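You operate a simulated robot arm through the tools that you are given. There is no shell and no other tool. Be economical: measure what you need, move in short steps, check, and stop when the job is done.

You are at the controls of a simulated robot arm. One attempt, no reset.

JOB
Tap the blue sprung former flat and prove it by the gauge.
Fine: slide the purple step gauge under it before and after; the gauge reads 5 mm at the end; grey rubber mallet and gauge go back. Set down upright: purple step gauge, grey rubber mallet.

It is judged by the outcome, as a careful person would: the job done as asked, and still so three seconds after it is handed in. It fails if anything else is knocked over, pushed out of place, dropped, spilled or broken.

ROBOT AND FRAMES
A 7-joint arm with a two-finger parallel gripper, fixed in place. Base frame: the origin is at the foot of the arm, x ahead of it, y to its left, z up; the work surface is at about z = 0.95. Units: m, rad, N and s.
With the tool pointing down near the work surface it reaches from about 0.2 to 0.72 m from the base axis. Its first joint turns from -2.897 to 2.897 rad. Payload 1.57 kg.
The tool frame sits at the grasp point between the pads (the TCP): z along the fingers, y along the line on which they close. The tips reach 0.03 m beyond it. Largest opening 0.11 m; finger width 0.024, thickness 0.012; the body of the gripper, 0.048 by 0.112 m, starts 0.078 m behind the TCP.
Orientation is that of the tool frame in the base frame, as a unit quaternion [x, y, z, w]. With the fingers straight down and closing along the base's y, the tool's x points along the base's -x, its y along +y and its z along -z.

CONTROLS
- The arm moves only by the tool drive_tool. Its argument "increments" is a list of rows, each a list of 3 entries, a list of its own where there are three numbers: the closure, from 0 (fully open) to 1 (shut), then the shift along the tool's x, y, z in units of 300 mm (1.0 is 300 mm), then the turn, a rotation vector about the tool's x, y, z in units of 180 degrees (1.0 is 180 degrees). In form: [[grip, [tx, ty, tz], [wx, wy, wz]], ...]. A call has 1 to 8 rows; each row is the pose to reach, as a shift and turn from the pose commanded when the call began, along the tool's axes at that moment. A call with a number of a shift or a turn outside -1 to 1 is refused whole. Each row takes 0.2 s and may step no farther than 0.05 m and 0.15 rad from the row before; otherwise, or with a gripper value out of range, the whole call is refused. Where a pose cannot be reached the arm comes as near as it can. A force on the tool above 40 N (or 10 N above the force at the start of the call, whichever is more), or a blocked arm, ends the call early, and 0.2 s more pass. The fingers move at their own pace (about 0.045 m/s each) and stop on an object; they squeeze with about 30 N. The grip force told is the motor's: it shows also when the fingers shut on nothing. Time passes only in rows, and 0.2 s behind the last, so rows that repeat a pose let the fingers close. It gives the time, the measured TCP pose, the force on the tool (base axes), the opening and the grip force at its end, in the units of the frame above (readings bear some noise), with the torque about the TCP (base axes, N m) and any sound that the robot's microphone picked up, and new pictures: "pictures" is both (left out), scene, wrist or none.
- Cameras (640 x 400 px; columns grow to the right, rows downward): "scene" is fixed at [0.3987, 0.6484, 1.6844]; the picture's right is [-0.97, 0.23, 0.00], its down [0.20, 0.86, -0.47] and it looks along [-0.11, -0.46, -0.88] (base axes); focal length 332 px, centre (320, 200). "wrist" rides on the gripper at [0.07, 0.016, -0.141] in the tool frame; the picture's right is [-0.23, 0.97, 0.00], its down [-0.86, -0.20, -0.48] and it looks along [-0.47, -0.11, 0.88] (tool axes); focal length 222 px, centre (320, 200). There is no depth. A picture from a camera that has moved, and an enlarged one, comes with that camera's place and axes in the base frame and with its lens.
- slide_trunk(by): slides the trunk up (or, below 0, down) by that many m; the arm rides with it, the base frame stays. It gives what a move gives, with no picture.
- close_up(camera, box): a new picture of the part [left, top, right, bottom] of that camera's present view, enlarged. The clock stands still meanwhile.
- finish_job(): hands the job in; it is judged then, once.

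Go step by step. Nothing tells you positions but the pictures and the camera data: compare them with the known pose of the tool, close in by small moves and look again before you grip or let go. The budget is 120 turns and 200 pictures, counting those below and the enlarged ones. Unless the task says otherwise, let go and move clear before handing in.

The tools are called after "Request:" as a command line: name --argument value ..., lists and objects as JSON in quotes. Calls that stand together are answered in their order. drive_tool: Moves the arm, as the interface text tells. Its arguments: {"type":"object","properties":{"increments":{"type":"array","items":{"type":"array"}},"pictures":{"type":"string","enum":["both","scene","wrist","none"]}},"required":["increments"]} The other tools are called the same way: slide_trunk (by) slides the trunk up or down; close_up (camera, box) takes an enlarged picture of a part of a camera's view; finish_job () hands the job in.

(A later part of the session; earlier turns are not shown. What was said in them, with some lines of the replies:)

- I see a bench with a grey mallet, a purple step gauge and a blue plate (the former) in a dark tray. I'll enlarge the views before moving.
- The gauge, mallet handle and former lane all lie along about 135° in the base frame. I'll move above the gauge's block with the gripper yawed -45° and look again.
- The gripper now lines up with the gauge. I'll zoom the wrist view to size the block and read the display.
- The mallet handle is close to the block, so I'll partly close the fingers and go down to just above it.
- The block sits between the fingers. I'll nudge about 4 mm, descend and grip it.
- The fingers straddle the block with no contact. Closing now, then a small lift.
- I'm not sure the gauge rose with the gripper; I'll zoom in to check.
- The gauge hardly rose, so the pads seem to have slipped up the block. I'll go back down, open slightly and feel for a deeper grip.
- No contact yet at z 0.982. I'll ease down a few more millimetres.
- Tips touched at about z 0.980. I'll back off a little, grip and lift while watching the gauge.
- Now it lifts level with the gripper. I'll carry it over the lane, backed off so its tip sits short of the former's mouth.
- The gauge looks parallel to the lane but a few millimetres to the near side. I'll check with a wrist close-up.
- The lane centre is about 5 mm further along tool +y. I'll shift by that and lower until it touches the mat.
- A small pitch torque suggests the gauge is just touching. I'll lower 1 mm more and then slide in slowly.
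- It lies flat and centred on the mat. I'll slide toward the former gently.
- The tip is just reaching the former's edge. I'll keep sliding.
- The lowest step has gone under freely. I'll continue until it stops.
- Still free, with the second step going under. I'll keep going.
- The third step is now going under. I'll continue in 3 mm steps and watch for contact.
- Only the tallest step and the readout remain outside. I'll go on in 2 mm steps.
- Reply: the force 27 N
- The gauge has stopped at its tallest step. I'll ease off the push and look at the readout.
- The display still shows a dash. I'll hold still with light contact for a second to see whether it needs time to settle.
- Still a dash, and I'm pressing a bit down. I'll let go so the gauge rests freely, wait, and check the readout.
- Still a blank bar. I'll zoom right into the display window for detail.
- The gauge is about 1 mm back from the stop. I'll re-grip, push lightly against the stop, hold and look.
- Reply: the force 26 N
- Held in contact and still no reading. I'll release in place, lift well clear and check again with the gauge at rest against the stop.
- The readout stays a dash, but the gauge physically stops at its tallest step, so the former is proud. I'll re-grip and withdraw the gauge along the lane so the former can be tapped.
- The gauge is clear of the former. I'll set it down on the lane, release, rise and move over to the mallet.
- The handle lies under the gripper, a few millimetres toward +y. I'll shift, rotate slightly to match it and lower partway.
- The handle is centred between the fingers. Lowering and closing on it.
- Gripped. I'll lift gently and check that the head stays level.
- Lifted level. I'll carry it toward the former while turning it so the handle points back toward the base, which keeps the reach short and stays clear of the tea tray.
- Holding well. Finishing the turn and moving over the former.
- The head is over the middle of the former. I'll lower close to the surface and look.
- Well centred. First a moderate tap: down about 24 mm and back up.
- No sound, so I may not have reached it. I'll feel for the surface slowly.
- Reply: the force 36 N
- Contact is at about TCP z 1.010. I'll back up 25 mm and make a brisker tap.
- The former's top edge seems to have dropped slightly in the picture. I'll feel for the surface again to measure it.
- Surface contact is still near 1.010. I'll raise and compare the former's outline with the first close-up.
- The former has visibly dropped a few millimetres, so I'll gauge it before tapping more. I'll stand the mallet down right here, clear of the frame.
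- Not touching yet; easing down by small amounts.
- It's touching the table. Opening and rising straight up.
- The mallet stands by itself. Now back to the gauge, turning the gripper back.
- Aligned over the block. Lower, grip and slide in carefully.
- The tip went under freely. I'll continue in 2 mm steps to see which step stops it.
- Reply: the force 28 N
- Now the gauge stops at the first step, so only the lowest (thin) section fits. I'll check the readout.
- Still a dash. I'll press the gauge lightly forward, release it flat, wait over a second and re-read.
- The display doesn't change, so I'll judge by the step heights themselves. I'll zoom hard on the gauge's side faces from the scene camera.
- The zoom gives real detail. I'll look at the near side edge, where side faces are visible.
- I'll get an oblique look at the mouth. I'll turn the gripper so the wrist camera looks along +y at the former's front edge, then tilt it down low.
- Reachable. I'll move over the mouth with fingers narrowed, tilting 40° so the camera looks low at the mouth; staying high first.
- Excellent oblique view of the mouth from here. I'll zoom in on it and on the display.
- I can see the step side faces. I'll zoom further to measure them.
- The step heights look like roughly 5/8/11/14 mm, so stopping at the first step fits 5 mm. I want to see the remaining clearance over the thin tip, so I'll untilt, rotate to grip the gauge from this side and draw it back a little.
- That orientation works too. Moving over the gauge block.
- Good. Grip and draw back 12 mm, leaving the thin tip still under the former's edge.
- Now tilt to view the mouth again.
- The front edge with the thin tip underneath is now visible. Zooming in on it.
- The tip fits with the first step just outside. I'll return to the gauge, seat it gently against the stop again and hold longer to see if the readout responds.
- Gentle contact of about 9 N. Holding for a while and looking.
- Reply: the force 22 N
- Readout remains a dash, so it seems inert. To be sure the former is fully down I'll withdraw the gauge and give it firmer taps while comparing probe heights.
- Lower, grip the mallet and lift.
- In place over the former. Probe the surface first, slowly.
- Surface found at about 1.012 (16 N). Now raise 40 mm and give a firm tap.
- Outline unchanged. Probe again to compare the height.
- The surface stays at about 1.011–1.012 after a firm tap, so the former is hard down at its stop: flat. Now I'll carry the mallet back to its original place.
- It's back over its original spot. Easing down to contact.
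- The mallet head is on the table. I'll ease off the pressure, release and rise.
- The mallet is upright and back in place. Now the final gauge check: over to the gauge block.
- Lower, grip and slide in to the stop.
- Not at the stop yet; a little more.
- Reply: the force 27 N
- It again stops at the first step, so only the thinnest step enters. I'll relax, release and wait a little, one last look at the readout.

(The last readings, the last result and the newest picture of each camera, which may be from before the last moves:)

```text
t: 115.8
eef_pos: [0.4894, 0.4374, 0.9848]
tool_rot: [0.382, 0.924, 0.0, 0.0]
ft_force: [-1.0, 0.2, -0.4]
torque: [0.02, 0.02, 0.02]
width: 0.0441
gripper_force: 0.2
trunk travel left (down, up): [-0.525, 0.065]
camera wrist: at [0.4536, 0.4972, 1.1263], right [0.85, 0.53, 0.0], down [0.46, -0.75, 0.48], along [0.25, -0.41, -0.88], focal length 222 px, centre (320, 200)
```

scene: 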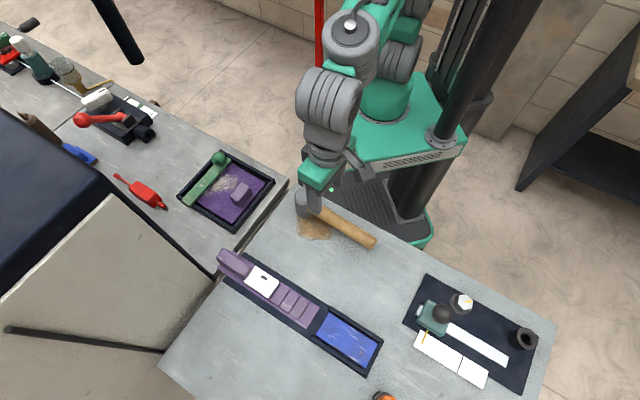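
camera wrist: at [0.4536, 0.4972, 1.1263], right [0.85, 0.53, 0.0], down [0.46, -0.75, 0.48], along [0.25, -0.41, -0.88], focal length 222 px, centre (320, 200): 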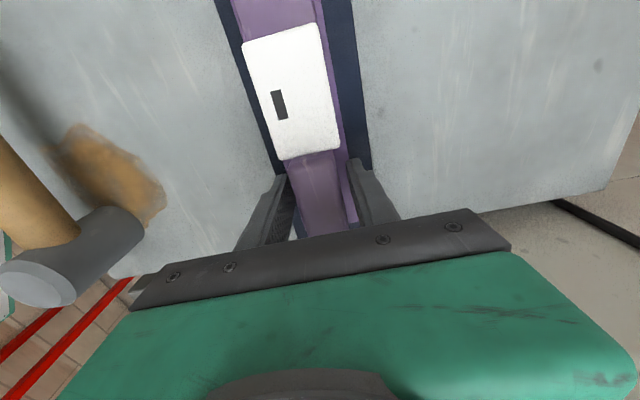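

The display stays inert, but mechanically the gauge shows the thinnest 5 mm step enters and the next does not, versus the third step entering before. Now withdraw the gauge, lift it and carry it back to its original spot.

Request:
drive_tool --increments '[[0.8, [-0.012, 0, 0], [0, 0, 0]], [1, [-0.012, 0, 0], [0, 0, 0]], [1, [-0.012, 0, 0], [0, 0, 0]], [1, [-0.05, 0, 0], [0, 0, 0]], [1, [-0.1, 0, 0], [0, 0, 0]], [1, [-0.15, 0, 0], [0, 0, 0]], [1, [-0.18, 0, 0], [0, 0, 0]]]' --pictures "none"

Request:
drive_tool --increments '[[1, [0, 0, -0.03], [0, 0, 0]], [1, [0, 0, -0.06], [0, 0, 0]], [1, [0, 0, -0.1], [0, 0, 0]], [1, [0, 0, -0.1], [0, 0, 0]]]' --pictures "none"

Request:
close_up --camera "scene" --box '[210, 230, 400, 390]'

```text
t: 117.4
eef_pos: [0.5272, 0.3989, 0.984]
tool_rot: [0.383, 0.924, 0.001, 0.001]
ft_force: [-2.0, 2.6, 6.3]
torque: [0.3, 0.54, -0.06]
width: 0.0295
gripper_force: 30.1
trunk travel left (down, up): [-0.525, 0.065]
```

```text
t: 118.4
eef_pos: [0.5276, 0.401, 1.0152]
tool_rot: [0.382, 0.924, 0.0, 0.0]
ft_force: [0.0, -0.4, -0.8]
torque: [-0.03, -0.02, 0.0]
width: 0.0297
gripper_force: 29.9
trunk travel left (down, up): [-0.525, 0.065]
```

```text
2.50 times, centred on (305, 310) of scene
camera zoom: at [0.3987, 0.6484, 1.6844], right [-0.97, 0.23, 0.0], down [0.2, 0.86, -0.47], along [-0.11, -0.46, -0.88], focal length 830 px, centre (358, -75)
```

zoom: 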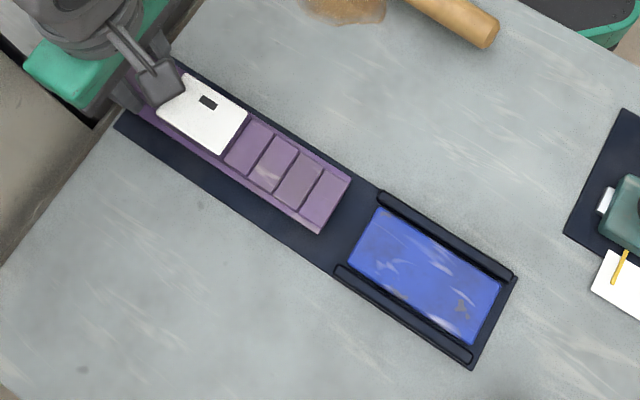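

Lifted cleanly. Moving it across to its original position.

Request:
drive_tool --increments '[[1, [0.037, -0.067, 0], [0, 0, 0]], [1, [0.073, -0.133, 0], [0, 0, 0]], [1, [0.11, -0.2, 0], [0, 0, 0]], [1, [0.146, -0.267, 0], [0, 0, 0]], [1, [0.183, -0.333, 0], [0, 0, 0]], [1, [0.219, -0.4, 0], [0, 0, 0]], [1, [0.219, -0.4, 0.05], [0, 0, 0]], [1, [0.219, -0.4, 0.085], [0, 0, 0]]]' --pictures "wrist"

Request:
close_up --camera "scene" --box '[210, 180, 400, 300]'

```text
t: 120.2
eef_pos: [0.3983, 0.3621, 0.9874]
tool_rot: [0.383, 0.924, 0.0, 0.001]
ft_force: [-0.6, -1.2, -0.8]
torque: [-0.03, -0.02, 0.0]
width: 0.0298
gripper_force: 29.5
trunk travel left (down, up): [-0.525, 0.065]
camera wrist: at [0.3615, 0.4215, 1.1293], right [0.85, 0.53, 0.0], down [0.46, -0.75, 0.48], along [0.25, -0.41, -0.88], focal length 222 px, centre (320, 200)
```

wrist: 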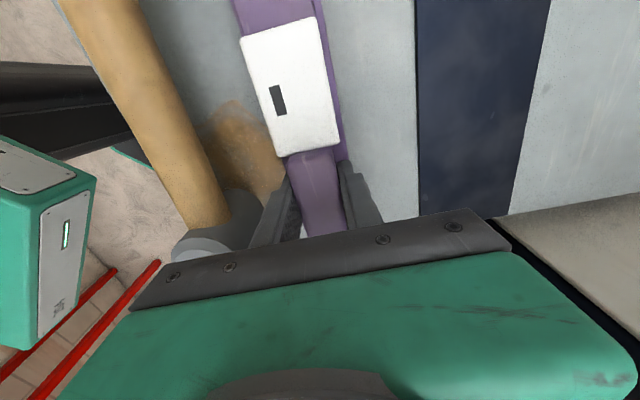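

```text
3.33 times, centred on (305, 240) of scene
camera zoom: at [0.3987, 0.6484, 1.6844], right [-0.97, 0.23, 0.0], down [0.2, 0.86, -0.47], along [-0.11, -0.46, -0.88], focal length 1107 px, centre (370, 67)
```

zoom: 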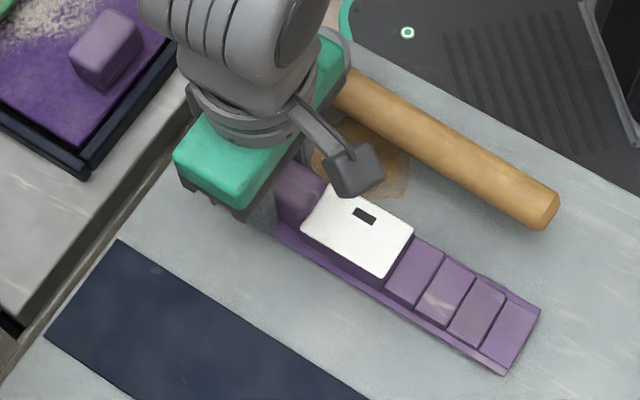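

It's right over the original spot. Lowering gently to contact.

Request:
drive_tool --increments '[[1, [0, 0, 0.007], [0, 0, 0]], [1, [0, 0, 0.013], [0, 0, 0]], [1, [0, 0, 0.017], [0, 0, 0]], [1, [0, 0, 0.02], [0, 0, 0]]]' --pictures "none"

```text
t: 121.2
eef_pos: [0.3981, 0.3609, 0.9829]
tool_rot: [0.383, 0.924, 0.0, 0.0]
ft_force: [0.5, 0.1, -1.1]
torque: [-0.04, -0.03, 0.04]
width: 0.0298
gripper_force: 29.8
trunk travel left (down, up): [-0.525, 0.065]
```

Request:
drive_tool --increments '[[1, [0, 0, 0.003], [0, 0, 0]], [1, [0, 0, 0.005], [0, 0, 0]], [1, [0, 0, 0.007], [0, 0, 0]]]' --pictures "none"

```text
t: 122.0
eef_pos: [0.3971, 0.3608, 0.9803]
tool_rot: [0.383, 0.924, 0.001, 0.0]
ft_force: [-0.3, 0.4, -1.0]
torque: [-0.05, -0.02, 0.0]
width: 0.0295
gripper_force: 30.2
trunk travel left (down, up): [-0.525, 0.065]
```

Request:
drive_tool --increments '[[1, [0, 0, 0.003], [0, 0, 0]], [1, [0, 0, 0.006], [0, 0, 0]]]' --pictures "none"

```text
t: 122.6
eef_pos: [0.3981, 0.3615, 0.9803]
tool_rot: [0.383, 0.924, 0.002, 0.001]
ft_force: [-1.3, -2.2, 11.5]
torque: [-0.09, 0.34, 0.05]
width: 0.0296
gripper_force: 29.9
trunk travel left (down, up): [-0.525, 0.065]
```

The gauge is down on the table. Ease pressure, open only partway (mallet is close) and rise clear.

Request:
drive_tool --increments '[[1, [0, 0, -0.005], [0, 0, 0]], [0.6, [0, 0, -0.005], [0, 0, 0]], [0.6, [0, 0, -0.005], [0, 0, 0]], [0.6, [0, 0, -0.12], [0, 0, 0]], [0.6, [0, 0, -0.25], [0, 0, 0]], [0.6, [0, 0, -0.4], [0, 0, 0]], [0.6, [-0.15, 0, -0.5], [0, 0, 0]], [0.6, [-0.3, 0, -0.55], [0, 0, 0]]]'

Request:
close_up --camera "scene" --box '[210, 180, 400, 300]'

```text
refused: row 7 steps farther than a row can; nothing moved
```

```text
3.33 times, centred on (305, 240) of scene
camera zoom: at [0.3987, 0.6484, 1.6844], right [-0.97, 0.23, 0.0], down [0.2, 0.86, -0.47], along [-0.11, -0.46, -0.88], focal length 1107 px, centre (370, 67)
```

zoom: 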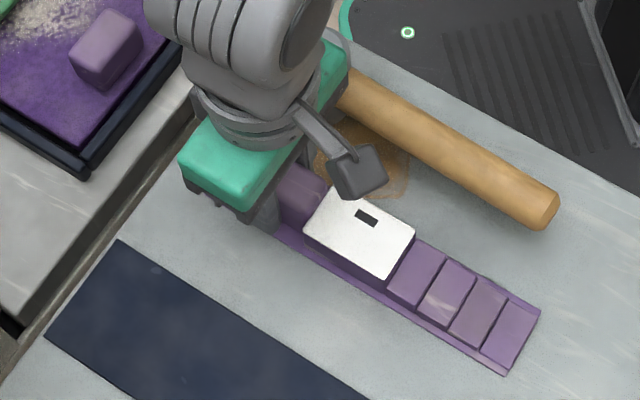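

That call was refused for too large a step; repeating with smaller ones.

Request:
drive_tool --increments '[[1, [0, 0, -0.005], [0, 0, 0]], [0.6, [0, 0, -0.005], [0, 0, 0]], [0.6, [0, 0, -0.005], [0, 0, 0]], [0.6, [0, 0, -0.12], [0, 0, 0]], [0.6, [0, 0, -0.25], [0, 0, 0]], [0.6, [0, 0, -0.38], [0, 0, 0]], [0.6, [0, 0, -0.5], [0, 0, 0]], [0.6, [-0.1, 0, -0.58], [0, 0, 0]]]'

Request:
close_up --camera "scene" --box '[210, 180, 400, 300]'

Request:
close_up --camera "scene" --box '[210, 240, 400, 390]'

```text
t: 124.4
eef_pos: [0.4179, 0.3393, 1.1533]
tool_rot: [0.383, 0.924, 0.0, 0.001]
ft_force: [0.2, -0.4, 0.1]
torque: [-0.02, -0.01, -0.01]
width: 0.0439
gripper_force: 0.0
trunk travel left (down, up): [-0.525, 0.065]
camera wrist: at [0.3814, 0.3989, 1.2944], right [0.85, 0.53, 0.0], down [0.46, -0.75, 0.48], along [0.25, -0.41, -0.88], focal length 222 px, centre (320, 200)
```

scene: 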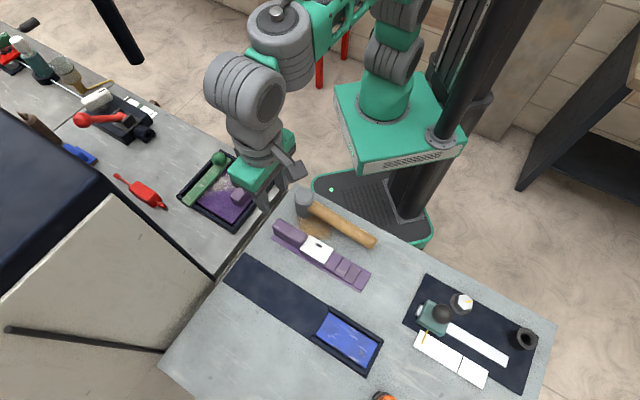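
wrist: 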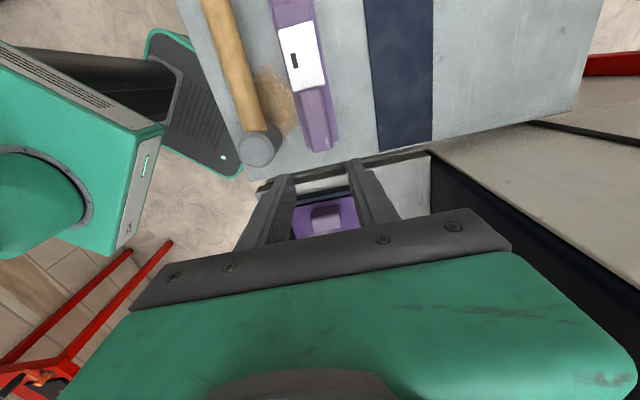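

```text
3.33 times, centred on (305, 240) of scene
camera zoom: at [0.3987, 0.6484, 1.6844], right [-0.97, 0.23, 0.0], down [0.2, 0.86, -0.47], along [-0.11, -0.46, -0.88], focal length 1107 px, centre (370, 67)
```

zoom: 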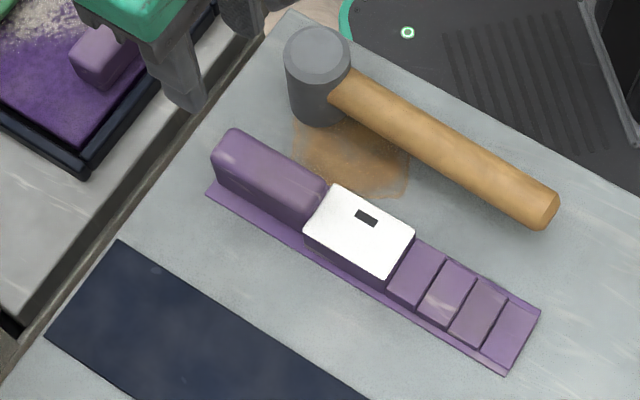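

```text
2.67 times, centred on (305, 315) of scene
camera zoom: at [0.3987, 0.6484, 1.6844], right [-0.97, 0.23, 0.0], down [0.2, 0.86, -0.47], along [-0.11, -0.46, -0.88], focal length 886 px, centre (360, -107)
```

zoom: 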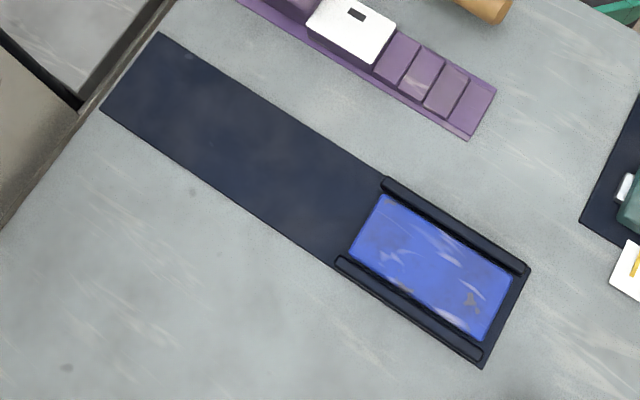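

The former lies flat, the mallet and gauge stand back in their original places, and the arm is clear, so I'm handing in.

Request:
finish_job

```text
The job is handed in.
```

I tapped the former down to its stop, but the gauge's display never showed a number, so the 5 mm comes from the gauge's steps rather than a readout.

- **Before tapping:** the gauge went under until its tallest step stopped it.
- **After tapping:** only the thinnest step went under, and the next step stopped it. I repeated this after the last tap and got the same result. I take the thinnest step to be the 5 mm one from close-up pictures; I could not confirm its height exactly.
- **Flatness:** a firmer tap did not lower the former any further, so I believe it is fully down.
- **Put back:** the mallet and the gauge are upright in their original places, and nothing else was disturbed that I could see.
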